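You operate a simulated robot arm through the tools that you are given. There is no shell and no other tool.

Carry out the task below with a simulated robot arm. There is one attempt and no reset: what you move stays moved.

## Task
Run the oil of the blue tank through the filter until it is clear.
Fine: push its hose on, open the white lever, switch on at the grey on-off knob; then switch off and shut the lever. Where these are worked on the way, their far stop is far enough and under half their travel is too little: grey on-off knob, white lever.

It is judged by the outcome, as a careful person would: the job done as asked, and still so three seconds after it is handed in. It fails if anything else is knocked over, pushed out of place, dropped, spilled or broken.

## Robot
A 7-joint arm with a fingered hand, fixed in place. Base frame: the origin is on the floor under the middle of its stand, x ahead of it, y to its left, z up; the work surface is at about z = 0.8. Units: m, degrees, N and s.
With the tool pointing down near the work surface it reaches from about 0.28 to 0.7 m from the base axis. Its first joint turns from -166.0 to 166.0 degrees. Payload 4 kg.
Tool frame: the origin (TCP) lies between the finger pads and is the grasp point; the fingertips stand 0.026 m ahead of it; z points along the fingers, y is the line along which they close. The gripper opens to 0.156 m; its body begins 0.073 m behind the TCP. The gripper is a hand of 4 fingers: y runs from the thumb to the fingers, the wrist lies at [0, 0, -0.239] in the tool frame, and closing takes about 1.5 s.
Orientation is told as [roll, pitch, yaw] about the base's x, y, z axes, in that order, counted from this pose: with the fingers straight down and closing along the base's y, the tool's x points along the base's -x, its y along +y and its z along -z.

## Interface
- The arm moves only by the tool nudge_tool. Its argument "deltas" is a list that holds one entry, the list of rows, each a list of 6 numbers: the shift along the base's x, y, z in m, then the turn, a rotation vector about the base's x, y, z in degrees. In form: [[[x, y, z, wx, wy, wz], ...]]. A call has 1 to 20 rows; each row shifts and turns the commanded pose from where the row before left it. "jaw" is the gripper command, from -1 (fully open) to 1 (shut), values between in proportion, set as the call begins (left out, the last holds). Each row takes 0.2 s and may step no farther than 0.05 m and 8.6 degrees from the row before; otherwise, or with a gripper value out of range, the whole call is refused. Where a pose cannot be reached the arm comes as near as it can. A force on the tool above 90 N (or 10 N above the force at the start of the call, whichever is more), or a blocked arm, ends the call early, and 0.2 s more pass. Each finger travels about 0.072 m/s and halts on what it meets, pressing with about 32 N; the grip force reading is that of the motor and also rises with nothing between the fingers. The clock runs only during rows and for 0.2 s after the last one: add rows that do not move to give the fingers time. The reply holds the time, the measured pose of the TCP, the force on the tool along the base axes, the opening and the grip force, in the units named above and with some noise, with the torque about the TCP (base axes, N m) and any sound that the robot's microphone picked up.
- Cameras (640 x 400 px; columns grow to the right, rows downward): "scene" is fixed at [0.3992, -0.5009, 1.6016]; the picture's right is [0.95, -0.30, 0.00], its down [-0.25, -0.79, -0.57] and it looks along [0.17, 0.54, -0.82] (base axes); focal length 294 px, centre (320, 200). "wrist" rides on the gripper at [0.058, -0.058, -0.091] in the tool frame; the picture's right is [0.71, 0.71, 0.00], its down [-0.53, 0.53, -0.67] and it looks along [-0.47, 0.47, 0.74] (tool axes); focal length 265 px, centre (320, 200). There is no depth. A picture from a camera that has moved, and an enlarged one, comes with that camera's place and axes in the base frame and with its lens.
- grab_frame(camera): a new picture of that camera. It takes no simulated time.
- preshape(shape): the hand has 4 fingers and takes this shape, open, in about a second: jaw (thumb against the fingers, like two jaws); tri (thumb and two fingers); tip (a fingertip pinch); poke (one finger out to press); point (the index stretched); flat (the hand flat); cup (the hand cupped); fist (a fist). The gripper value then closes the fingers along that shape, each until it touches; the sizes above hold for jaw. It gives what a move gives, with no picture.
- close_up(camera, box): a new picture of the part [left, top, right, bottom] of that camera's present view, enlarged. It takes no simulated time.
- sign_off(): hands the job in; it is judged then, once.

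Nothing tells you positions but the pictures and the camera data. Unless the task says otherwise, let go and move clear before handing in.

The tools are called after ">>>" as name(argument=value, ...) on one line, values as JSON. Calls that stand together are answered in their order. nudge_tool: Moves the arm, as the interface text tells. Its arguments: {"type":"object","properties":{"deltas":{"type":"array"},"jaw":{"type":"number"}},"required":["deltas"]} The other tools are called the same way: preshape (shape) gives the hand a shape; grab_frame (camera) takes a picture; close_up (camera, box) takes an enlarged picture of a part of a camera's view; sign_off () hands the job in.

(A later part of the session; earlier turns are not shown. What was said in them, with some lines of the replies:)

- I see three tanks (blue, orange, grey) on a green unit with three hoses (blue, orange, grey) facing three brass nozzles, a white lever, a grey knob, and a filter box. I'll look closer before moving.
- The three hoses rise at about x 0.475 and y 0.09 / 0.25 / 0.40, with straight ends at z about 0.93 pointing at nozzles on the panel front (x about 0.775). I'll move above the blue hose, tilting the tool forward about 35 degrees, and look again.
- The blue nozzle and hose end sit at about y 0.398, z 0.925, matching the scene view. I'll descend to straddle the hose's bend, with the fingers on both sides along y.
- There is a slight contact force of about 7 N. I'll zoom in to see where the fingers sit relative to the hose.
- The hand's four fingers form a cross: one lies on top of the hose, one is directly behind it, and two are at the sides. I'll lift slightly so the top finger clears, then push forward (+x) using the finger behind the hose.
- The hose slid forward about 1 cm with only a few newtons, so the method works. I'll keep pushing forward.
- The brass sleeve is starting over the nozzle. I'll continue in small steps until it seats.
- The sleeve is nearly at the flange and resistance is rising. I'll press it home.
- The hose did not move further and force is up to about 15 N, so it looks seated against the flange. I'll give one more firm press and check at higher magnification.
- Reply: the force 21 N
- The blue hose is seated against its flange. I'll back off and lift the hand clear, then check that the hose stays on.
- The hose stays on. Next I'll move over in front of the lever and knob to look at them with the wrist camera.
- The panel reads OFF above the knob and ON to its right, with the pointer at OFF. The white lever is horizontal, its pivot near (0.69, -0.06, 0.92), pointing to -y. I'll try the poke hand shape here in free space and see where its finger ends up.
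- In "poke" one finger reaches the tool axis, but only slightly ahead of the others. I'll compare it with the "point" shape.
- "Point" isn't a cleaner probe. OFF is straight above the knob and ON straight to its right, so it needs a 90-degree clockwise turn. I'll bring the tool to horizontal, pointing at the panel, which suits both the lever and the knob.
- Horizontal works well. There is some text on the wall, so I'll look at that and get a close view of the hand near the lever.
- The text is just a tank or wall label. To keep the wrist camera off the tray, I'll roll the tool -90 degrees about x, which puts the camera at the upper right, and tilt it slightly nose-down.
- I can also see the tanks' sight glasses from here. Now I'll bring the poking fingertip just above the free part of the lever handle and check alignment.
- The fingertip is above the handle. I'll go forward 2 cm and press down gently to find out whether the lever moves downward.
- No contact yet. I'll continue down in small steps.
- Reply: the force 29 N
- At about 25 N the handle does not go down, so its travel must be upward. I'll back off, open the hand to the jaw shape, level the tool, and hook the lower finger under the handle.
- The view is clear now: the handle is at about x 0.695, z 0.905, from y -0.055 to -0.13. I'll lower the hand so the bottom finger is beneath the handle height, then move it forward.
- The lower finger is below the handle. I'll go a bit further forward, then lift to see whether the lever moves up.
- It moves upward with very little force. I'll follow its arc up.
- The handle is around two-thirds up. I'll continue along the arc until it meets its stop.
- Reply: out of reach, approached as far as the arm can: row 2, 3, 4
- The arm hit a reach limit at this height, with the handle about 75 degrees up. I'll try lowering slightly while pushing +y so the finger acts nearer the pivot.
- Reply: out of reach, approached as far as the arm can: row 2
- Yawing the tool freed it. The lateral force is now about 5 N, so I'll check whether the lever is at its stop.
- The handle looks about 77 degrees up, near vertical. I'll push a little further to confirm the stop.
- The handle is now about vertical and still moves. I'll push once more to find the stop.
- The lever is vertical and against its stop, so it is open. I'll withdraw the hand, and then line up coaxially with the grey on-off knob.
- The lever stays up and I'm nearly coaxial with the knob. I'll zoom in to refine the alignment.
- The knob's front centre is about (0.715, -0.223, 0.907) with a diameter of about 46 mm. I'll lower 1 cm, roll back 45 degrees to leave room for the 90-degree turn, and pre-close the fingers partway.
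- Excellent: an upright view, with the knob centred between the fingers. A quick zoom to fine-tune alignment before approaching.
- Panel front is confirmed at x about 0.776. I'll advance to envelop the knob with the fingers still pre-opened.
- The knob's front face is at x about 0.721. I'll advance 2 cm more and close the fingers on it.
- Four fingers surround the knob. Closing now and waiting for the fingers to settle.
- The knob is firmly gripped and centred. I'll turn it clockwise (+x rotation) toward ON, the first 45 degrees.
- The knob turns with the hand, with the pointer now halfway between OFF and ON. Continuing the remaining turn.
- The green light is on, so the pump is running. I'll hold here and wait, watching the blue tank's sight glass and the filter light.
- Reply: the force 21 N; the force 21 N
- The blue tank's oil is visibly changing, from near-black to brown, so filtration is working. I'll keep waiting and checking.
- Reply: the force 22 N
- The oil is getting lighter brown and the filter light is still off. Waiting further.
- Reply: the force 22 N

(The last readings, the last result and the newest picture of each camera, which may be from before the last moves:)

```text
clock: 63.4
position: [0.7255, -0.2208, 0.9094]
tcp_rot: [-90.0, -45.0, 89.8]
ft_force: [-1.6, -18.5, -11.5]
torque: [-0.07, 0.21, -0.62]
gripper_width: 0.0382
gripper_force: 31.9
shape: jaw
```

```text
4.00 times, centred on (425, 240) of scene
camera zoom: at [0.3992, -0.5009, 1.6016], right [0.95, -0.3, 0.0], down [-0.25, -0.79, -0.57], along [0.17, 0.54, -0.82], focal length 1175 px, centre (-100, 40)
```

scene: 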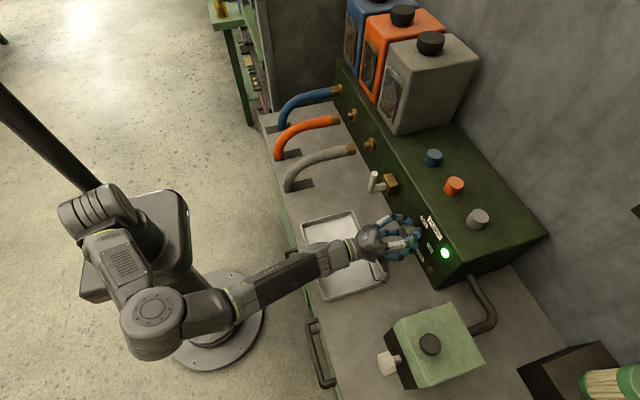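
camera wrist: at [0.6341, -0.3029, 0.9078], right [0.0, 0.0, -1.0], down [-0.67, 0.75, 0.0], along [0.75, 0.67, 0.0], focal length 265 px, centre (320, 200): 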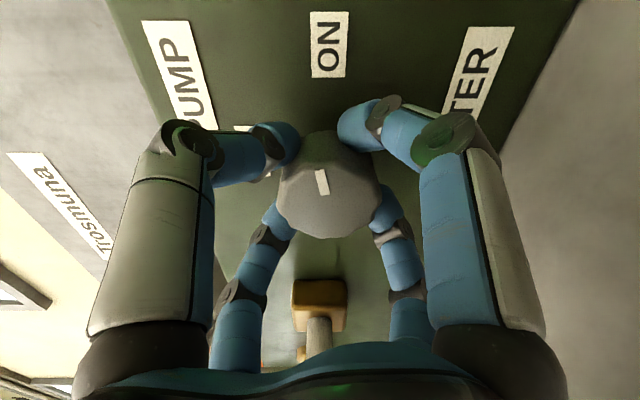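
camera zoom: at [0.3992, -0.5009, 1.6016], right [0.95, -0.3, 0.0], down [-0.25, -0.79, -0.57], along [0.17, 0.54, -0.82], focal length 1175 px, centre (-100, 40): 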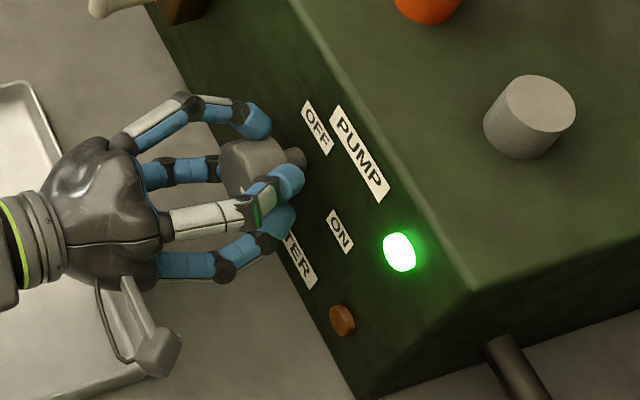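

>>> nudge_tool(deltas=[[[0, 0, 0, 0, 0, 0], [0, 0, 0, 0, 0, 0], [0, 0, 0, 0, 0, 0], [0, 0, 0, 0, 0, 0], [0, 0, 0, 0, 0, 0], [0, 0, 0, 0, 0, 0], [0, 0, 0, 0, 0, 0], [0, 0, 0, 0, 0, 0], [0, 0, 0, 0, 0, 0], [0, 0, 0, 0, 0, 0], [0, 0, 0, 0, 0, 0], [0, 0, 0, 0, 0, 0], [0, 0, 0, 0, 0, 0], [0, 0, 0, 0, 0, 0], [0, 0, 0, 0, 0, 0], [0, 0, 0, 0, 0, 0], [0, 0, 0, 0, 0, 0], [0, 0, 0, 0, 0, 0], [0, 0, 0, 0, 0, 0], [0, 0, 0, 0, 0, 0]]])

>>> close_up(camera="scene", box=[338, 0, 378, 60])

>>> grab_frame(camera="wrist")

```text
clock: 67.6
position: [0.7255, -0.2217, 0.909]
tcp_rot: [-90.0, -45.0, 89.8]
ft_force: [-0.9, -18.4, -10.7]
torque: [-0.06, 0.19, -0.68]
gripper_width: 0.0383
gripper_force: 32.3
shape: jaw
```

```text
6.67 times, centred on (358, 30) of scene
camera zoom: at [0.3992, -0.5009, 1.6016], right [0.95, -0.3, 0.0], down [-0.25, -0.79, -0.57], along [0.17, 0.54, -0.82], focal length 1958 px, centre (67, 1333)
```

zoom: 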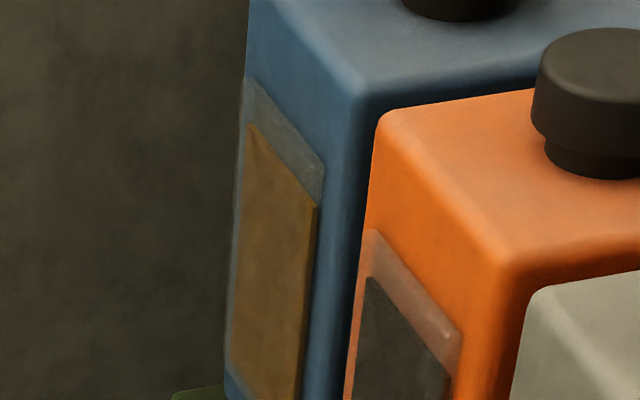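

```text
taken
camera wrist: at [0.6343, -0.3026, 0.9084], right [0.0, 0.0, -1.0], down [-0.67, 0.74, 0.0], along [0.74, 0.67, 0.0], focal length 265 px, centre (320, 200)
```

wrist: 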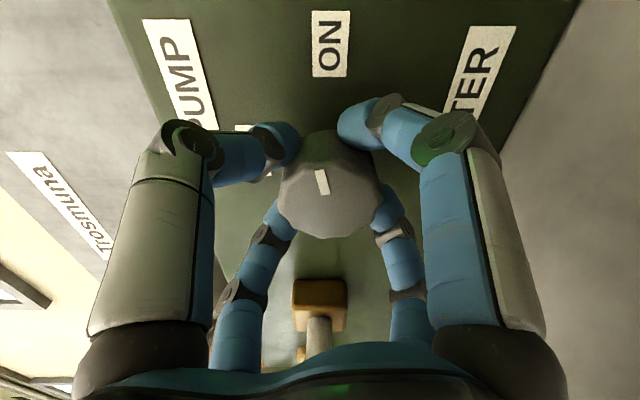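

The oil is going from brown to golden and still clearing. Continuing to wait.

>>> nudge_tool(deltas=[[[0, 0, 0, 0, 0, 0], [0, 0, 0, 0, 0, 0], [0, 0, 0, 0, 0, 0], [0, 0, 0, 0, 0, 0], [0, 0, 0, 0, 0, 0], [0, 0, 0, 0, 0, 0], [0, 0, 0, 0, 0, 0], [0, 0, 0, 0, 0, 0], [0, 0, 0, 0, 0, 0], [0, 0, 0, 0, 0, 0], [0, 0, 0, 0, 0, 0], [0, 0, 0, 0, 0, 0], [0, 0, 0, 0, 0, 0], [0, 0, 0, 0, 0, 0], [0, 0, 0, 0, 0, 0], [0, 0, 0, 0, 0, 0], [0, 0, 0, 0, 0, 0], [0, 0, 0, 0, 0, 0], [0, 0, 0, 0, 0, 0], [0, 0, 0, 0, 0, 0]]])

>>> close_up(camera="scene", box=[338, 0, 378, 60])

>>> close_up(camera="scene", box=[370, 190, 480, 290])

```text
clock: 71.8
position: [0.7255, -0.2216, 0.9093]
tcp_rot: [-90.0, -45.0, 89.8]
ft_force: [-0.7, -17.4, -10.4]
torque: [-0.09, 0.24, -0.64]
gripper_width: 0.038
gripper_force: 31.4
shape: jaw
```

```text
6.67 times, centred on (358, 30) of scene
camera zoom: at [0.3992, -0.5009, 1.6016], right [0.95, -0.3, 0.0], down [-0.25, -0.79, -0.57], along [0.17, 0.54, -0.82], focal length 1958 px, centre (67, 1333)
```

zoom: 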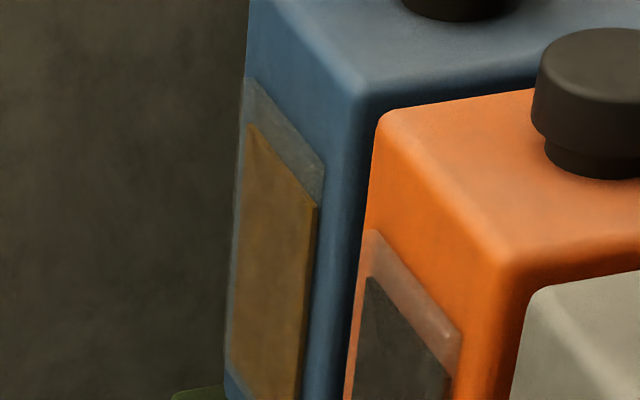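

```text
4.00 times, centred on (425, 240) of scene
camera zoom: at [0.3992, -0.5009, 1.6016], right [0.95, -0.3, 0.0], down [-0.25, -0.79, -0.57], along [0.17, 0.54, -0.82], focal length 1175 px, centre (-100, 40)
```

zoom: 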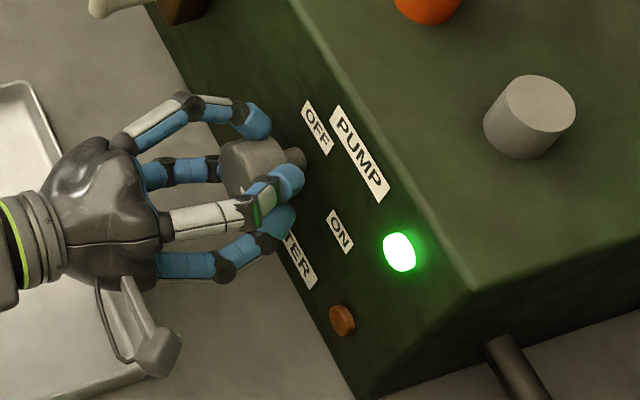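

>>> nudge_tool(deltas=[[[0, 0, 0, 0, 0, 0], [0, 0, 0, 0, 0, 0], [0, 0, 0, 0, 0, 0], [0, 0, 0, 0, 0, 0], [0, 0, 0, 0, 0, 0], [0, 0, 0, 0, 0, 0], [0, 0, 0, 0, 0, 0], [0, 0, 0, 0, 0, 0], [0, 0, 0, 0, 0, 0], [0, 0, 0, 0, 0, 0], [0, 0, 0, 0, 0, 0], [0, 0, 0, 0, 0, 0], [0, 0, 0, 0, 0, 0], [0, 0, 0, 0, 0, 0], [0, 0, 0, 0, 0, 0], [0, 0, 0, 0, 0, 0], [0, 0, 0, 0, 0, 0], [0, 0, 0, 0, 0, 0], [0, 0, 0, 0, 0, 0], [0, 0, 0, 0, 0, 0]]])

>>> close_up(camera="scene", box=[338, 0, 378, 60])

>>> grab_frame(camera="scene")

```text
clock: 76.0
position: [0.7253, -0.22, 0.9095]
tcp_rot: [-90.0, -45.0, 89.8]
ft_force: [-1.5, -19.1, -9.4]
torque: [-0.07, 0.17, -0.63]
gripper_width: 0.0381
gripper_force: 32.4
shape: jaw
```

```text
6.67 times, centred on (358, 30) of scene
camera zoom: at [0.3992, -0.5009, 1.6016], right [0.95, -0.3, 0.0], down [-0.25, -0.79, -0.57], along [0.17, 0.54, -0.82], focal length 1958 px, centre (67, 1333)
```

zoom: 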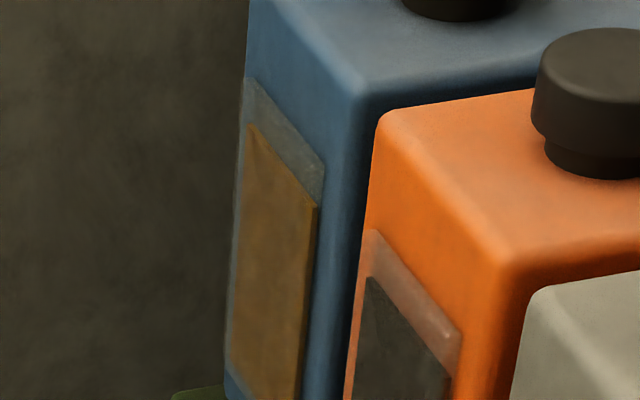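

```text
taken
```

scene: 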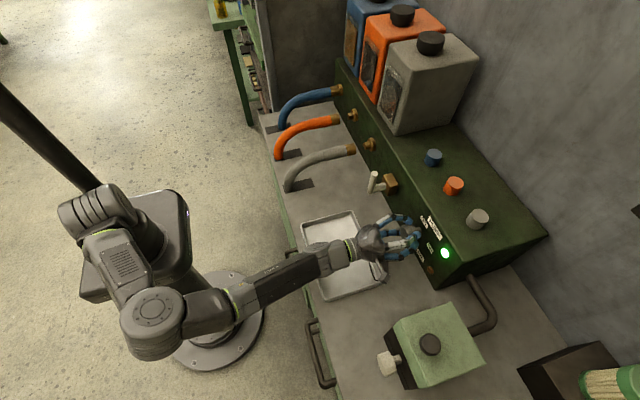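

>>> nudge_tool(deltas=[[[0, 0, 0, 0, 0, 0], [0, 0, 0, 0, 0, 0], [0, 0, 0, 0, 0, 0], [0, 0, 0, 0, 0, 0], [0, 0, 0, 0, 0, 0], [0, 0, 0, 0, 0, 0], [0, 0, 0, 0, 0, 0], [0, 0, 0, 0, 0, 0], [0, 0, 0, 0, 0, 0], [0, 0, 0, 0, 0, 0], [0, 0, 0, 0, 0, 0], [0, 0, 0, 0, 0, 0], [0, 0, 0, 0, 0, 0], [0, 0, 0, 0, 0, 0], [0, 0, 0, 0, 0, 0], [0, 0, 0, 0, 0, 0], [0, 0, 0, 0, 0, 0], [0, 0, 0, 0, 0, 0], [0, 0, 0, 0, 0, 0], [0, 0, 0, 0, 0, 0]]])

>>> close_up(camera="scene", box=[338, 0, 378, 60])

>>> close_up(camera="scene", box=[345, 15, 365, 50])

```text
clock: 80.2
position: [0.7261, -0.2206, 0.9112]
tcp_rot: [-90.0, -45.0, 89.8]
ft_force: [-1.5, -18.6, -9.9]
torque: [-0.06, 0.22, -0.63]
gripper_width: 0.0378
gripper_force: 31.9
shape: jaw
```

```text
6.67 times, centred on (358, 30) of scene
camera zoom: at [0.3992, -0.5009, 1.6016], right [0.95, -0.3, 0.0], down [-0.25, -0.79, -0.57], along [0.17, 0.54, -0.82], focal length 1958 px, centre (67, 1333)
```

zoom: 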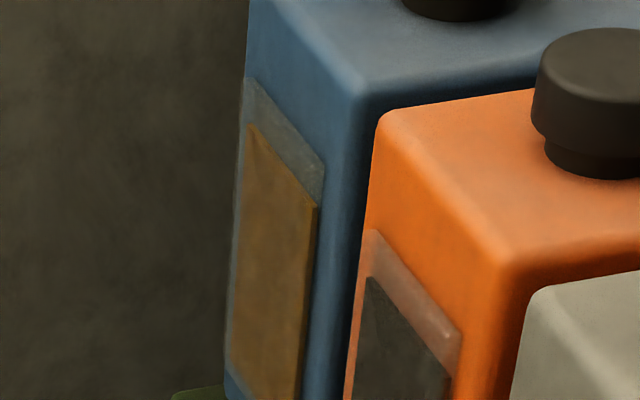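

```text
11.43 times, centred on (355, 32) of scene
camera zoom: at [0.3992, -0.5009, 1.6016], right [0.95, -0.3, 0.0], down [-0.25, -0.79, -0.57], along [0.17, 0.54, -0.82], focal length 3357 px, centre (-80, 2114)
```

zoom: 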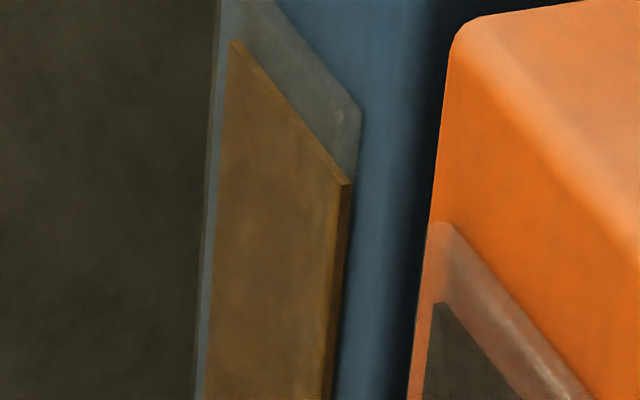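

The colour has been a steady golden amber since about 68 s. I'll wait another stretch and compare at high zoom to make sure it has finished.

>>> nudge_tool(deltas=[[[0, 0, 0, 0, 0, 0], [0, 0, 0, 0, 0, 0], [0, 0, 0, 0, 0, 0], [0, 0, 0, 0, 0, 0], [0, 0, 0, 0, 0, 0], [0, 0, 0, 0, 0, 0], [0, 0, 0, 0, 0, 0], [0, 0, 0, 0, 0, 0], [0, 0, 0, 0, 0, 0], [0, 0, 0, 0, 0, 0], [0, 0, 0, 0, 0, 0], [0, 0, 0, 0, 0, 0], [0, 0, 0, 0, 0, 0], [0, 0, 0, 0, 0, 0], [0, 0, 0, 0, 0, 0], [0, 0, 0, 0, 0, 0], [0, 0, 0, 0, 0, 0], [0, 0, 0, 0, 0, 0], [0, 0, 0, 0, 0, 0], [0, 0, 0, 0, 0, 0]]])

>>> nudge_tool(deltas=[[[0, 0, 0, 0, 0, 0], [0, 0, 0, 0, 0, 0], [0, 0, 0, 0, 0, 0], [0, 0, 0, 0, 0, 0], [0, 0, 0, 0, 0, 0], [0, 0, 0, 0, 0, 0], [0, 0, 0, 0, 0, 0], [0, 0, 0, 0, 0, 0], [0, 0, 0, 0, 0, 0], [0, 0, 0, 0, 0, 0], [0, 0, 0, 0, 0, 0], [0, 0, 0, 0, 0, 0], [0, 0, 0, 0, 0, 0], [0, 0, 0, 0, 0, 0], [0, 0, 0, 0, 0, 0], [0, 0, 0, 0, 0, 0], [0, 0, 0, 0, 0, 0], [0, 0, 0, 0, 0, 0], [0, 0, 0, 0, 0, 0], [0, 0, 0, 0, 0, 0]]])

>>> close_up(camera="scene", box=[345, 15, 365, 50])

>>> close_up(camera="scene", box=[338, 0, 378, 60])

>>> close_up(camera="scene", box=[370, 190, 480, 290])

```text
clock: 84.4
position: [0.7262, -0.2208, 0.9088]
tcp_rot: [-90.0, -45.0, 90.0]
ft_force: [-1.1, -18.1, -10.2]
torque: [-0.1, 0.2, -0.61]
gripper_width: 0.0379
gripper_force: 32.7
shape: jaw
```

```text
clock: 88.6
position: [0.7257, -0.2215, 0.9085]
tcp_rot: [-90.0, -45.0, 89.9]
ft_force: [-1.5, -18.7, -9.4]
torque: [-0.09, 0.25, -0.63]
gripper_width: 0.0379
gripper_force: 31.8
shape: jaw
```

```text
11.43 times, centred on (355, 32) of scene
camera zoom: at [0.3992, -0.5009, 1.6016], right [0.95, -0.3, 0.0], down [-0.25, -0.79, -0.57], along [0.17, 0.54, -0.82], focal length 3357 px, centre (-80, 2114)
```

zoom: 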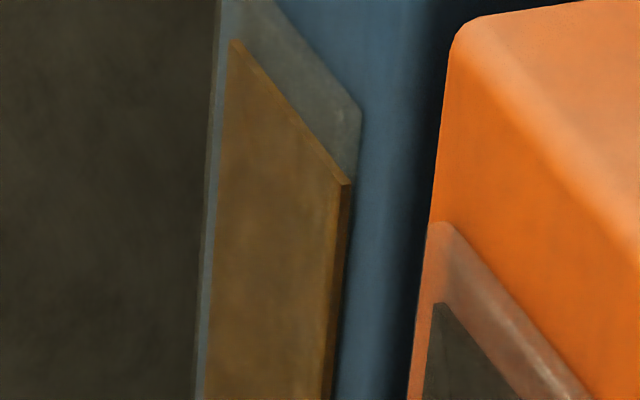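

```text
6.67 times, centred on (358, 30) of scene
camera zoom: at [0.3992, -0.5009, 1.6016], right [0.95, -0.3, 0.0], down [-0.25, -0.79, -0.57], along [0.17, 0.54, -0.82], focal length 1958 px, centre (67, 1333)
```

zoom: 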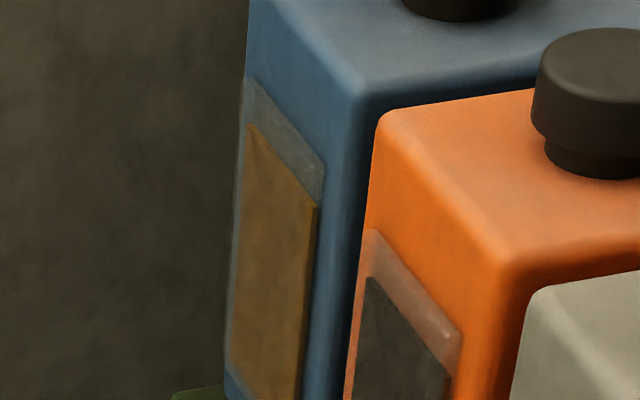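

```text
4.00 times, centred on (425, 240) of scene
camera zoom: at [0.3992, -0.5009, 1.6016], right [0.95, -0.3, 0.0], down [-0.25, -0.79, -0.57], along [0.17, 0.54, -0.82], focal length 1175 px, centre (-100, 40)
```

zoom: 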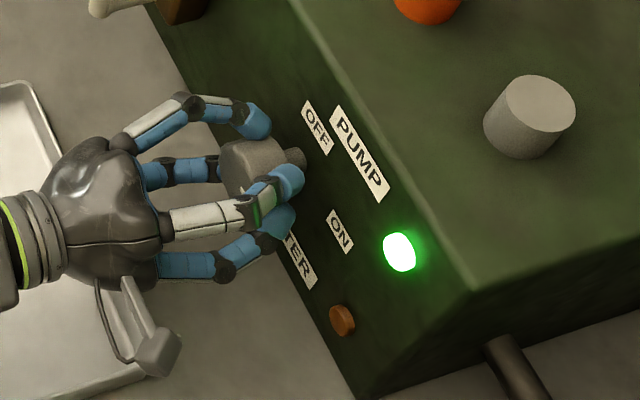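

The oil has been a steady, clear golden colour for 20 s, with the pump light green and the filter light off. I'll turn the knob back to OFF.

>>> nudge_tool(deltas=[[[0, 0, 0, -7.5, 0, 0], [0, 0, 0, -7.5, 0, 0], [0, 0, 0, -7.5, 0, 0], [0, 0, 0, -7.5, 0, 0], [0, 0, 0, -7.5, 0, 0], [0, 0, 0, -7.5, 0, 0], [0, 0, 0, -7.5, 0, 0], [0, 0, 0, -7.5, 0, 0], [0, 0, 0, -7.5, 0, 0], [0, 0, 0, -7.5, 0, 0], [0, 0, 0, -7.5, 0, 0], [0, 0, 0, -7.5, 0, 0], [0, 0, 0, 0, 0, 0]]])

>>> grab_frame(camera="wrist")

>>> close_up(camera="scene", box=[370, 190, 480, 290])

```text
clock: 91.4
position: [0.7245, -0.2188, 0.9097]
tcp_rot: [-90.0, 45.1, 90.1]
ft_force: [-5.5, 1.9, -3.7]
torque: [0.12, 0.11, 0.05]
gripper_width: 0.0388
gripper_force: 31.2
shape: jaw
```

```text
taken
camera wrist: at [0.6345, -0.219, 0.9911], right [0.0, -1.0, 0.0], down [-0.67, 0.0, -0.74], along [0.74, 0.0, -0.67], focal length 265 px, centre (320, 200)
```

wrist: 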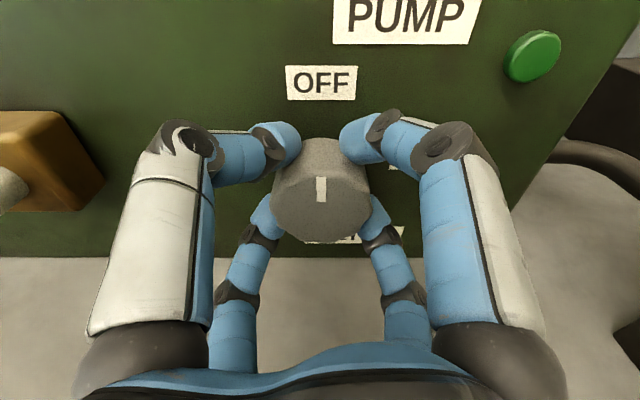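

```text
4.00 times, centred on (425, 240) of scene
camera zoom: at [0.3992, -0.5009, 1.6016], right [0.95, -0.3, 0.0], down [-0.25, -0.79, -0.57], along [0.17, 0.54, -0.82], focal length 1175 px, centre (-100, 40)
```

zoom: 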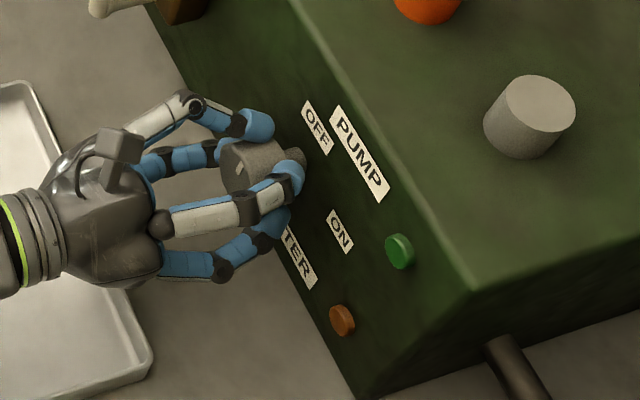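

The pump light is out and the pointer is at OFF. I'll open the fingers, back straight off the knob, then roll to the lever-working orientation and look at the tank's sight glass.

>>> nudge_tool(deltas=[[[0, 0, 0, 0, 0, 0], [0, 0, 0, 0, 0, 0], [0, 0, 0, 0, 0, 0], [0, 0, 0, 0, 0, 0], [-0.02, 0, 0, 0, 0, 0], [-0.03, 0, 0, 0, 0, 0], [-0.04, 0, 0, 0, 0, 0], [-0.04, 0, 0, 0, 0, 0], [0, 0, 0, 0, 0, 0]]], jaw=-0.2)

>>> grab_frame(camera="wrist")

```text
clock: 93.4
position: [0.5938, -0.2199, 0.912]
tcp_rot: [-89.9, 45.0, 90.0]
ft_force: [-0.1, -0.3, -0.2]
torque: [-0.02, -0.02, 0.01]
gripper_width: 0.093
gripper_force: 0.0
shape: jaw
```

```text
taken
camera wrist: at [0.5031, -0.2195, 0.9921], right [0.0, -1.0, 0.0], down [-0.67, 0.0, -0.74], along [0.74, 0.0, -0.67], focal length 265 px, centre (320, 200)
```

wrist: 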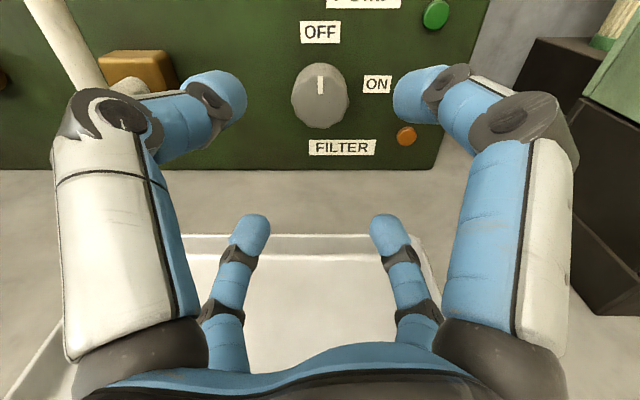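

The knob reads OFF. Next I'll raise, shift toward the lever, and roll to the cross orientation.

>>> nudge_tool(deltas=[[[-0.01, 0.016, 0.02, 7.5, 0, 0], [0, 0.016, 0.02, 7.5, 0, 0], [0, 0.016, 0.02, 7.5, 0, 0], [0, 0.016, 0.02, 7.5, 0, 0], [0, 0.016, 0.02, 7.5, 0, 0], [0, 0.016, 0.015, 7.5, 0, 0], [0, 0, 0, 0, 0, 0], [0, 0, 0, 0, 0, 0], [0, 0, 0, 0, 0, 0]]], jaw=-1)

>>> grab_frame(camera="wrist")

>>> close_up(camera="wrist", box=[0, 100, 240, 280])

>>> grab_frame(camera="scene")

```text
clock: 95.4
position: [0.5847, -0.1241, 1.0244]
tcp_rot: [-89.9, 0.0, 90.0]
ft_force: [0.1, -0.4, -0.1]
torque: [0.03, -0.01, 0.04]
gripper_width: 0.1558
gripper_force: 0.0
shape: jaw
```

```text
taken
camera wrist: at [0.4948, -0.1818, 1.082], right [0.0, -0.71, -0.71], down [-0.67, 0.53, -0.53], along [0.74, 0.47, -0.47], focal length 265 px, centre (320, 200)
```

wrist: 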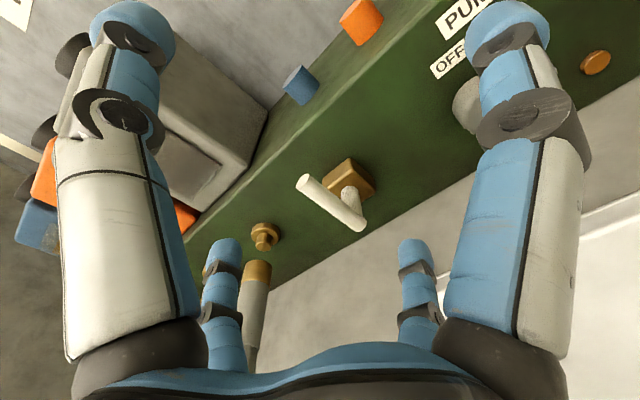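

```text
2.22 times, centred on (120, 190) of wrist
camera zoom: at [0.4948, -0.1818, 1.082], right [0.0, -0.71, -0.71], down [-0.67, 0.53, -0.53], along [0.74, 0.47, -0.47], focal length 590 px, centre (764, 222)
```

zoom: 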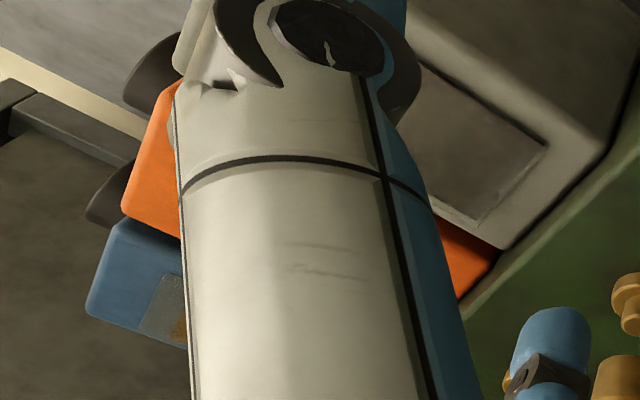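

```text
taken
```

scene: 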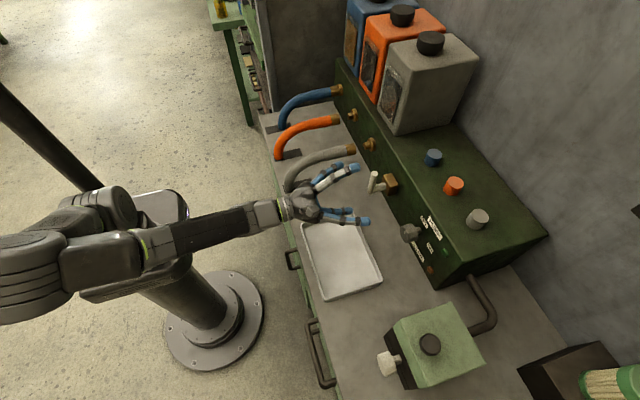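

The pump is off and the lever still up. A finger hides the blue sight glass, so I'll yaw and pitch the hand a little to get a front view of it before shutting the lever.

>>> nudge_tool(deltas=[[[-0.02, 0, 0.01, 0, 0, 5.5], [-0.02, 0, 0.01, 0, 0, 5.5], [0, 0, 0.01, 0, 0, 5.5], [0, 0, 0.01, 0, 0, 5.5], [0, 0, 0, 0, 0, 4], [0, 0, 0, 0, 0, 4], [0, 0, 0, 0, 0, 0]]])

>>> grab_frame(camera="wrist")

```text
clock: 97.0
position: [0.5457, -0.1245, 1.0646]
tcp_rot: [-90.0, -0.1, 120.1]
ft_force: [0.1, -0.1, -0.1]
torque: [0.02, -0.01, -0.03]
gripper_width: 0.1558
gripper_force: 0.1
shape: jaw
```

```text
taken
camera wrist: at [0.4956, -0.2198, 1.1218], right [0.35, -0.61, -0.71], down [-0.84, 0.12, -0.53], along [0.41, 0.78, -0.47], focal length 265 px, centre (320, 200)
```

wrist: 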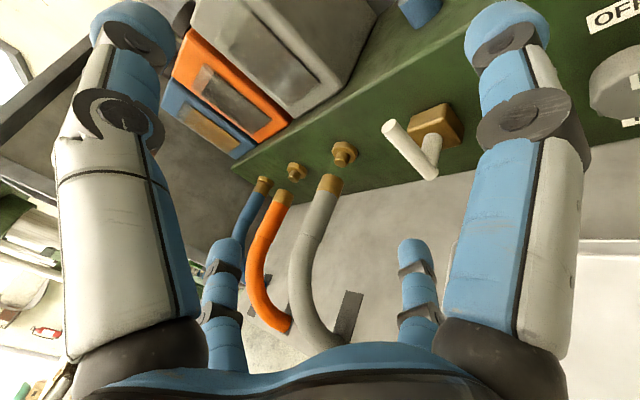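

>>> close_up(camera="wrist", box=[150, 20, 330, 210])

>>> close_up(camera="wrist", box=[160, 70, 260, 160])

>>> close_up(camera="scene", box=[338, 0, 378, 60])

```text
2.11 times, centred on (240, 115) of wrist
camera zoom: at [0.4956, -0.2198, 1.1218], right [0.35, -0.61, -0.71], down [-0.84, 0.12, -0.53], along [0.41, 0.78, -0.47], focal length 559 px, centre (488, 379)
```

zoom: 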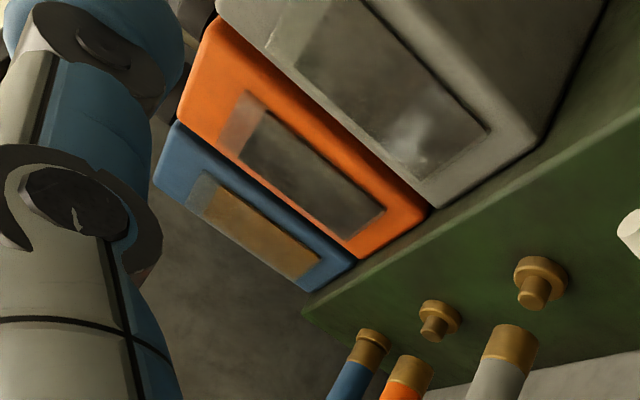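

```text
4.44 times, centred on (210, 115) of wrist
camera zoom: at [0.4956, -0.2198, 1.1218], right [0.35, -0.61, -0.71], down [-0.84, 0.12, -0.53], along [0.41, 0.78, -0.47], focal length 1180 px, centre (809, 578)
```

zoom: 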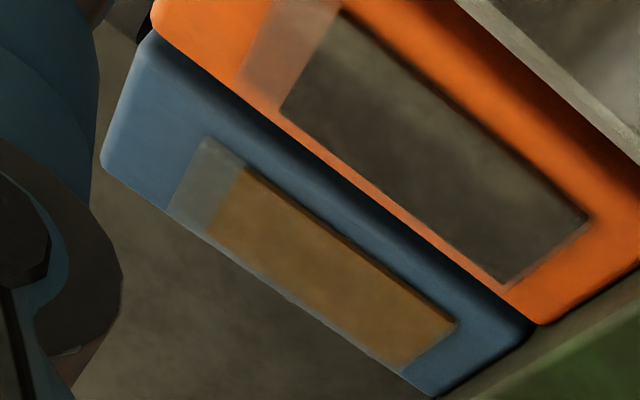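

```text
6.67 times, centred on (358, 30) of scene
camera zoom: at [0.3992, -0.5009, 1.6016], right [0.95, -0.3, 0.0], down [-0.25, -0.79, -0.57], along [0.17, 0.54, -0.82], focal length 1958 px, centre (67, 1333)
```

zoom: 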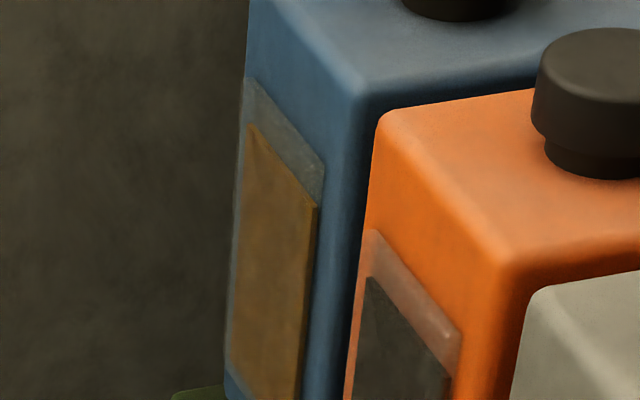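

The blue tank's oil is clear amber while the others are still dark, so filtering is done. Now to shut the lever: I'll bring the hand back level with its left finger on the +y side of the upright handle.

>>> nudge_tool(deltas=[[[0.005, 0.003, -0.016, 0, 0, -5], [0.01, 0.003, -0.016, 0, 0, -5], [0.01, 0.003, -0.016, 0, 0, -5], [0.01, 0.003, -0.016, 0, 0, -5], [0.01, 0.003, -0.016, 0, 0, -5], [0.01, 0.002, -0.016, 0, 0, -5], [0, 0, 0, 0, 0, 0], [0, 0, 0, 0, 0, 0]]])

>>> grab_frame(camera="wrist")

>>> close_up(camera="scene", box=[280, 140, 440, 260])

```text
clock: 98.8
position: [0.5954, -0.1094, 0.9791]
tcp_rot: [-90.0, 0.0, 90.1]
ft_force: [-0.2, -0.6, -0.2]
torque: [0.02, 0.02, -0.01]
gripper_width: 0.1561
gripper_force: 0.1
shape: jaw
out of reach, approached as far as the arm can: row 2
```

```text
taken
camera wrist: at [0.5044, -0.1673, 1.0366], right [0.0, -0.71, -0.71], down [-0.67, 0.53, -0.53], along [0.74, 0.47, -0.47], focal length 265 px, centre (320, 200)
```

wrist: 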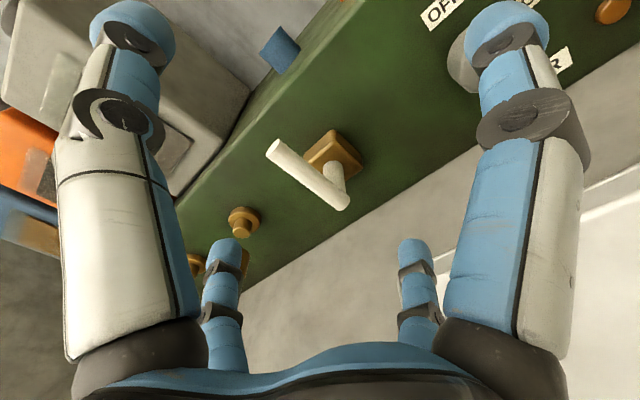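

```text
3.33 times, centred on (360, 200) of scene
camera zoom: at [0.3992, -0.5009, 1.6016], right [0.95, -0.3, 0.0], down [-0.25, -0.79, -0.57], along [0.17, 0.54, -0.82], focal length 979 px, centre (187, 200)
```

zoom: 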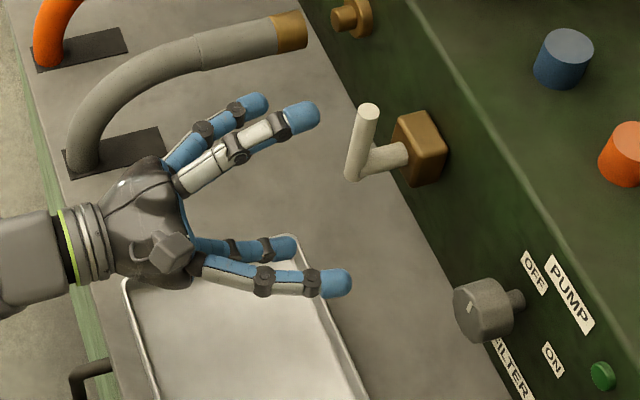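

The left finger will pass about 2 cm clear of the handle. I'll lower slightly and move forward alongside it.

>>> nudge_tool(deltas=[[[0, 0, -0.016, 0, 0, 0], [0.025, 0, 0, 0, 0, 0], [0.025, 0, 0, 0, 0, 0], [0.025, 0, 0, 0, 0, 0], [0.013, 0, 0, 0, 0, 0], [0, 0, 0, 0, 0, 0]]])

>>> grab_frame(camera="wrist")

>>> close_up(camera="scene", box=[310, 140, 440, 250])

```text
clock: 100.2
position: [0.6847, -0.1087, 0.9654]
tcp_rot: [-90.0, 0.0, 90.1]
ft_force: [-0.2, 0.1, -0.5]
torque: [-0.02, -0.01, -0.03]
gripper_width: 0.1557
gripper_force: 0.1
shape: jaw
```

```text
taken
camera wrist: at [0.5933, -0.167, 1.0224], right [0.0, -0.71, -0.71], down [-0.67, 0.53, -0.53], along [0.74, 0.47, -0.47], focal length 265 px, centre (320, 200)
```

wrist: 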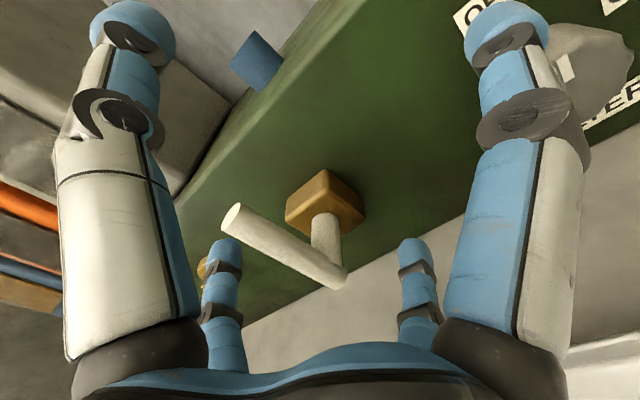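

```text
3.64 times, centred on (375, 195) of scene
camera zoom: at [0.3992, -0.5009, 1.6016], right [0.95, -0.3, 0.0], down [-0.25, -0.79, -0.57], along [0.17, 0.54, -0.82], focal length 1068 px, centre (120, 218)
```

zoom: 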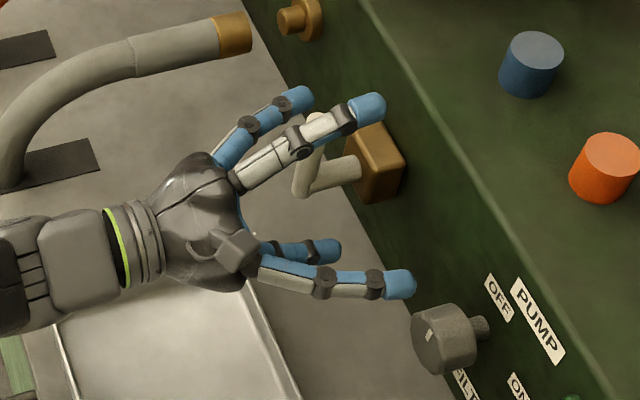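

The finger is in place on the +y side of the handle. I'll sweep along the closing arc: first -y, then increasingly down.

>>> nudge_tool(deltas=[[[0, -0.0087, 0, 0, 0, 0], [0, -0.0087, 0, 0, 0, 0], [0, -0.0075, 0, 0, 0, 0], [0, -0.0075, 0, 0, 0, 0], [0, -0.0075, 0, 0, 0, 0], [0, -0.0075, -0.001, 0, 0, 0], [0, -0.0075, -0.002, 0, 0, 0], [0, -0.0075, -0.003, 0, 0, 0], [0, 0, 0, 0, 0, 0]]])

>>> grab_frame(camera="wrist")

>>> close_up(camera="scene", box=[310, 140, 440, 250])

```text
clock: 102.2
position: [0.6852, -0.1729, 0.9577]
tcp_rot: [-90.0, 0.0, 90.0]
ft_force: [-0.2, 2.5, 0.0]
torque: [0.04, 0.03, 0.08]
gripper_width: 0.156
gripper_force: 0.1
shape: jaw
```

```text
taken
camera wrist: at [0.5932, -0.2302, 1.015], right [0.0, -0.71, -0.71], down [-0.67, 0.53, -0.53], along [0.74, 0.47, -0.47], focal length 265 px, centre (320, 200)
```

wrist: 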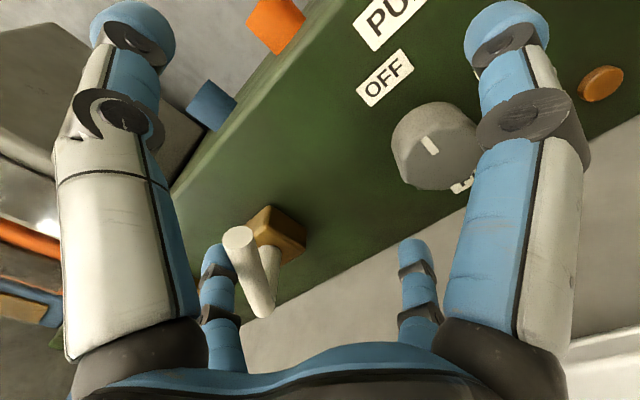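

```text
3.64 times, centred on (375, 195) of scene
camera zoom: at [0.3992, -0.5009, 1.6016], right [0.95, -0.3, 0.0], down [-0.25, -0.79, -0.57], along [0.17, 0.54, -0.82], focal length 1068 px, centre (120, 218)
```

zoom: 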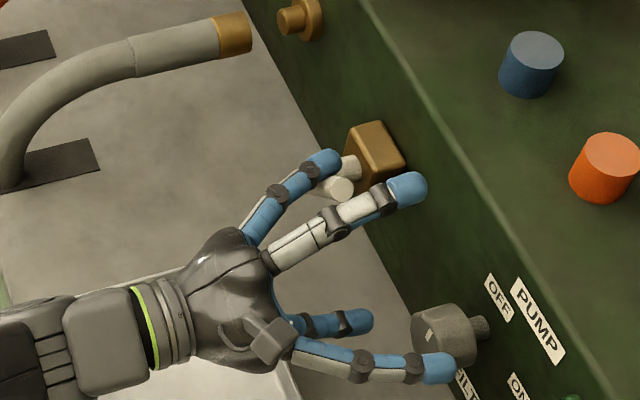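

The handle is following. Continuing the arc downward.

>>> nudge_tool(deltas=[[[0, -0.0055, -0.0035, 0, 0, 0], [0, -0.0055, -0.0045, 0, 0, 0], [0, -0.005, -0.0055, 0, 0, 0], [0, -0.005, -0.006, 0, 0, 0], [0, -0.0035, -0.0065, 0, 0, 0], [0, 0, 0, 0, 0, 0]]])

>>> grab_frame(camera="wrist")

>>> close_up(camera="scene", box=[310, 140, 440, 250])

```text
clock: 103.6
position: [0.684, -0.1963, 0.9322]
tcp_rot: [-90.0, -0.1, 90.0]
ft_force: [-0.4, 1.6, 1.3]
torque: [0.13, 0.02, 0.06]
gripper_width: 0.156
gripper_force: 0.0
shape: jaw
```

```text
taken
camera wrist: at [0.5925, -0.254, 0.9899], right [0.0, -0.71, -0.71], down [-0.67, 0.53, -0.53], along [0.74, 0.47, -0.47], focal length 265 px, centre (320, 200)
```

wrist: 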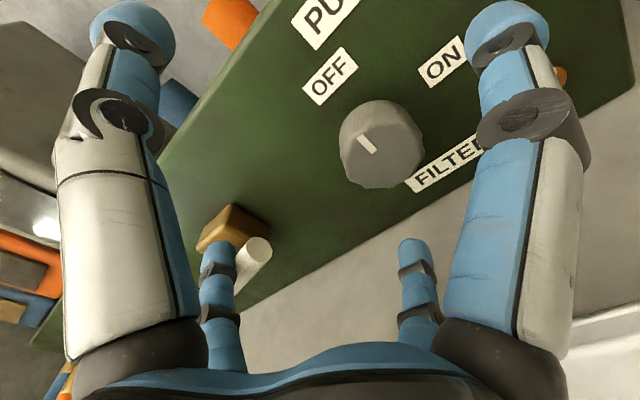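

```text
3.64 times, centred on (375, 195) of scene
camera zoom: at [0.3992, -0.5009, 1.6016], right [0.95, -0.3, 0.0], down [-0.25, -0.79, -0.57], along [0.17, 0.54, -0.82], focal length 1068 px, centre (120, 218)
```

zoom: 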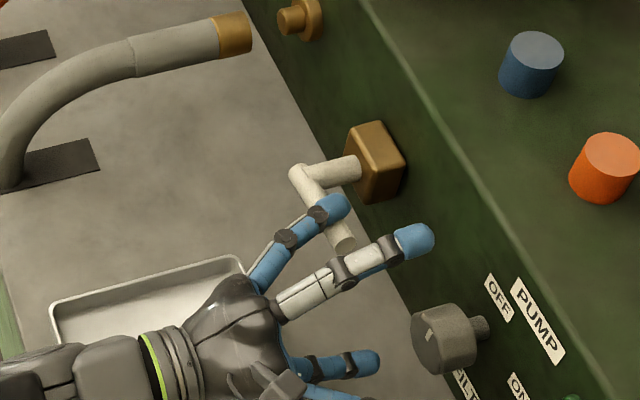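

Almost closed. A few more small steps down to reach the stop.

>>> nudge_tool(deltas=[[[0, -0.002, -0.005, 0, 0, 0], [0, -0.001, -0.005, 0, 0, 0], [0, 0, -0.004, 0, 0, 0], [0, 0, 0, 0, 0, 0]]])

>>> close_up(camera="scene", box=[310, 140, 440, 250])

>>> grab_frame(camera="wrist")

```text
clock: 104.6
position: [0.6841, -0.1987, 0.9198]
tcp_rot: [-90.1, 0.0, 90.0]
ft_force: [-1.1, 2.3, 6.1]
torque: [0.45, -0.03, 0.1]
gripper_width: 0.156
gripper_force: 0.1
shape: jaw
```

```text
3.64 times, centred on (375, 195) of scene
camera zoom: at [0.3992, -0.5009, 1.6016], right [0.95, -0.3, 0.0], down [-0.25, -0.79, -0.57], along [0.17, 0.54, -0.82], focal length 1068 px, centre (120, 218)
```

zoom: 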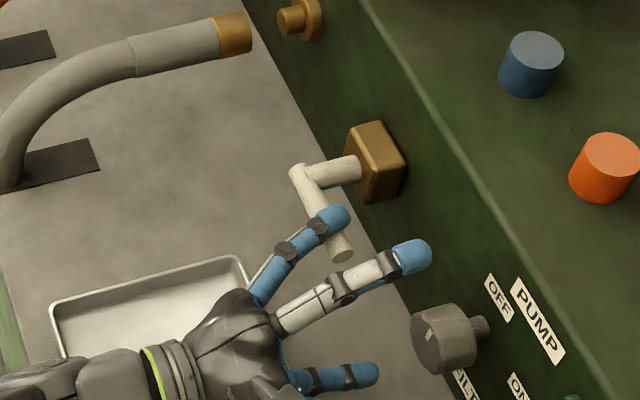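

```text
taken
camera wrist: at [0.593, -0.2575, 0.9756], right [0.0, -0.71, -0.71], down [-0.67, 0.53, -0.53], along [0.74, 0.47, -0.47], focal length 265 px, centre (320, 200)
```

wrist: 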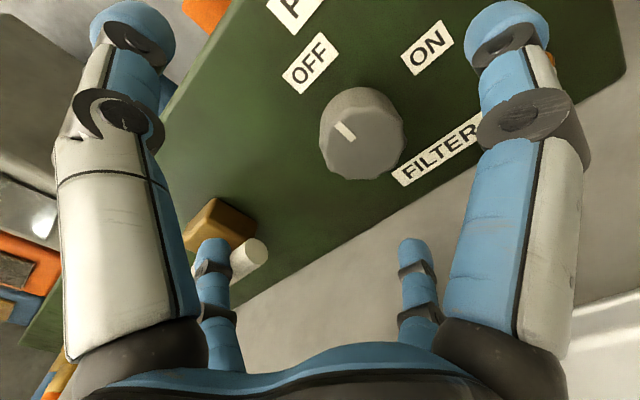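

The force is rising and the handle is back at its original closed angle. One small extra press to confirm the stop.

>>> nudge_tool(deltas=[[[0, 0, -0.004, 0, 0, 0], [0, 0, 0, 0, 0, 0]]])

>>> close_up(camera="scene", box=[310, 140, 440, 250])

```text
clock: 105.2
position: [0.6834, -0.1995, 0.9149]
tcp_rot: [-90.0, 0.0, 90.1]
ft_force: [-1.9, 1.6, 6.5]
torque: [0.62, -0.03, 0.09]
gripper_width: 0.1557
gripper_force: 0.1
shape: jaw
```

```text
3.64 times, centred on (375, 195) of scene
camera zoom: at [0.3992, -0.5009, 1.6016], right [0.95, -0.3, 0.0], down [-0.25, -0.79, -0.57], along [0.17, 0.54, -0.82], focal length 1068 px, centre (120, 218)
```

zoom: 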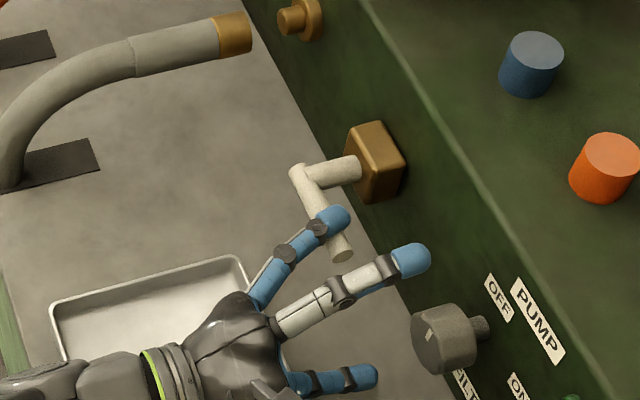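

The lever is at its closed stop. I'll lift off slightly, withdraw straight back, and do a final check.

>>> nudge_tool(deltas=[[[0, 0, 0.008, 0, 0, 0], [0, 0, 0.004, 0, 0, 0], [-0.025, 0, 0, 0, 0, 0], [-0.03, 0, 0.005, 0, 0, 0], [-0.035, 0, 0.02, 0, 0, 0], [-0.04, 0, 0.04, 0, 0, 0], [-0.03, 0, 0.04, 0, 0, 0], [0, 0, 0.04, 0, 0, 0], [0, 0, 0, 0, 0, 0], [0, 0, 0, 0, 0, 0]]])

>>> grab_frame(camera="scene")

>>> close_up(camera="scene", box=[340, 130, 480, 290])

>>> close_up(camera="scene", box=[240, 0, 440, 140])

>>> grab_frame(camera="wrist")

```text
refused: row 6 steps farther than a row can; nothing moved
```

```text
taken
```

scene: 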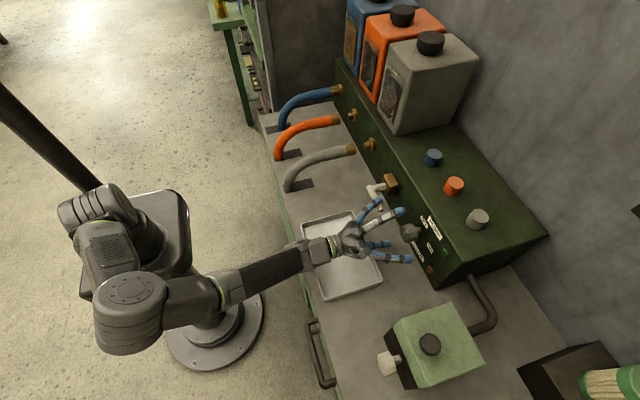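

```text
2.50 times, centred on (410, 210) of scene
camera zoom: at [0.3992, -0.5009, 1.6016], right [0.95, -0.3, 0.0], down [-0.25, -0.79, -0.57], along [0.17, 0.54, -0.82], focal length 734 px, centre (95, 175)
```

zoom: 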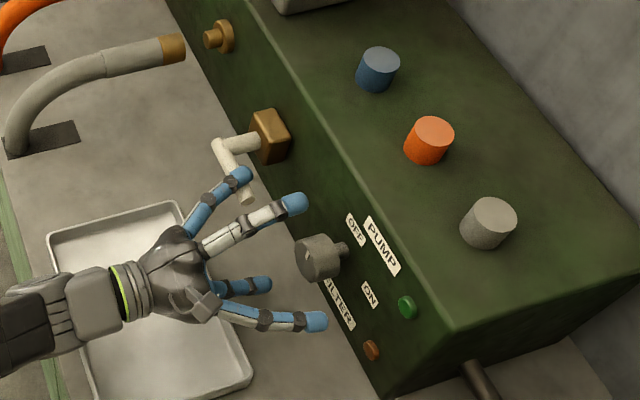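

```text
2.86 times, centred on (340, 70) of scene
camera zoom: at [0.3992, -0.5009, 1.6016], right [0.95, -0.3, 0.0], down [-0.25, -0.79, -0.57], along [0.17, 0.54, -0.82], focal length 839 px, centre (263, 571)
```

zoom: 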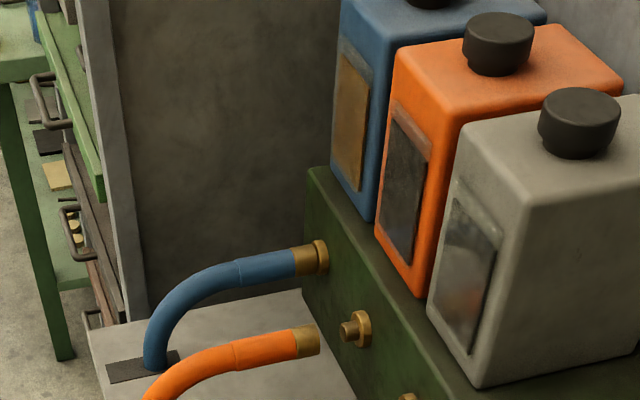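

```text
taken
camera wrist: at [0.5929, -0.2578, 0.9717], right [0.0, -0.71, -0.71], down [-0.67, 0.53, -0.53], along [0.74, 0.47, -0.47], focal length 265 px, centre (320, 200)
```

wrist: 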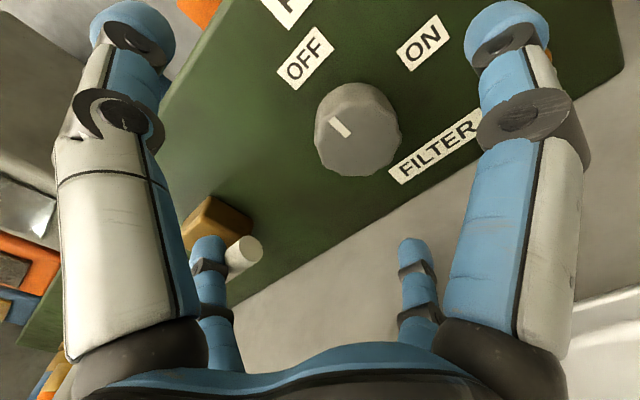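

That call was refused because one row was too large; nothing moved. I'll repeat the withdrawal with smaller steps.

>>> nudge_tool(deltas=[[[0, 0, 0.008, 0, 0, 0], [0, 0, 0.004, 0, 0, 0], [-0.025, 0, 0, 0, 0, 0], [-0.03, 0, 0.005, 0, 0, 0], [-0.035, 0, 0.02, 0, 0, 0], [-0.03, 0, 0.035, 0, 0, 0], [-0.03, 0, 0.035, 0, 0, 0], [0, 0, 0.04, 0, 0, 0], [0, 0, 0, 0, 0, 0], [0, 0, 0, 0, 0, 0]]])

>>> grab_frame(camera="scene")

>>> close_up(camera="scene", box=[340, 130, 480, 290])

>>> grab_frame(camera="wrist")

```text
clock: 107.4
position: [0.535, -0.1982, 1.06]
tcp_rot: [-90.0, -0.1, 90.1]
ft_force: [0.1, 0.0, -0.5]
torque: [-0.02, -0.03, -0.01]
gripper_width: 0.1558
gripper_force: 0.0
shape: jaw
```

```text
taken
```

scene: 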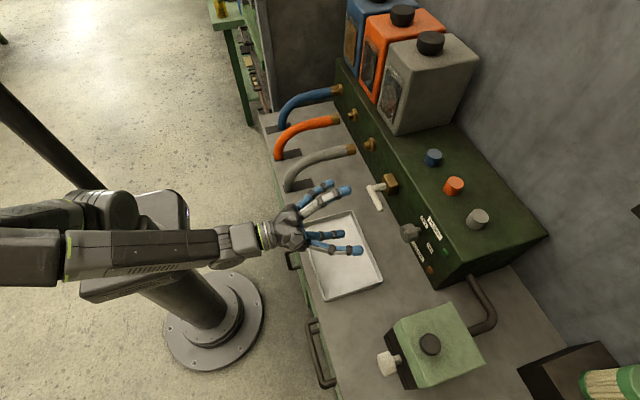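

```text
2.50 times, centred on (410, 210) of scene
camera zoom: at [0.3992, -0.5009, 1.6016], right [0.95, -0.3, 0.0], down [-0.25, -0.79, -0.57], along [0.17, 0.54, -0.82], focal length 734 px, centre (95, 175)
```

zoom: 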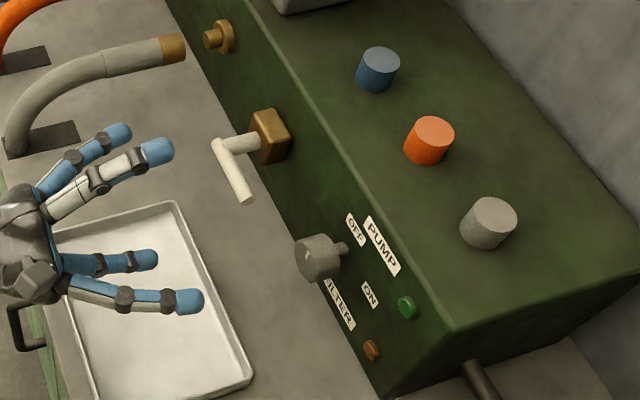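

```text
taken
camera wrist: at [0.4419, -0.2567, 1.117], right [0.0, -0.71, -0.71], down [-0.67, 0.53, -0.53], along [0.74, 0.47, -0.47], focal length 265 px, centre (320, 200)
```

wrist: 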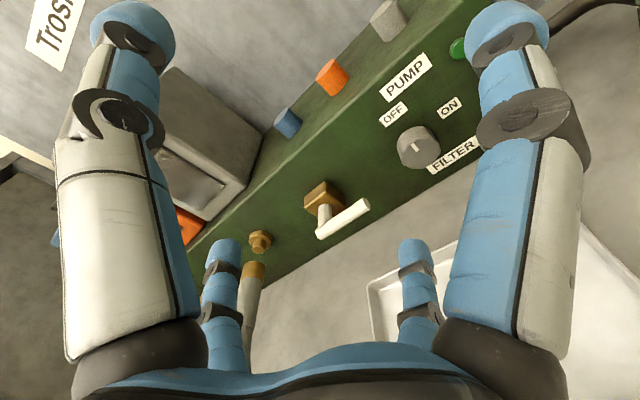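

Everything is as asked:
- The blue hose is seated on its nozzle and the blue oil is clear amber.
- The knob is at OFF, the pump light is out, and the lever is back at its closed position.
- Nothing else was disturbed and the hand is clear, so I'm handing in.

>>> sign_off()

```text
The job is handed in.
```

The blue tank's oil has been run through the filter and is now a clear golden amber; the other two tanks are still dark. I've handed the job in.

- **Hose:** the blue hose is pushed fully onto its nozzle, and I left it on.
- **Running:** the white lever was opened to its stop and the pump was on for about 40 s. The oil's colour held steady for the last 20 s, and the filter light stayed off throughout.
- **Shut down:** the grey knob is back at OFF with the pump light out, and the white lever is shut against its stop.

While finding which way the lever turns, I first pressed it downward at about 25 N before lifting it the right way. It didn't move and shows no damage. The last pictures show nothing else moved, and the hand is clear of the bench.
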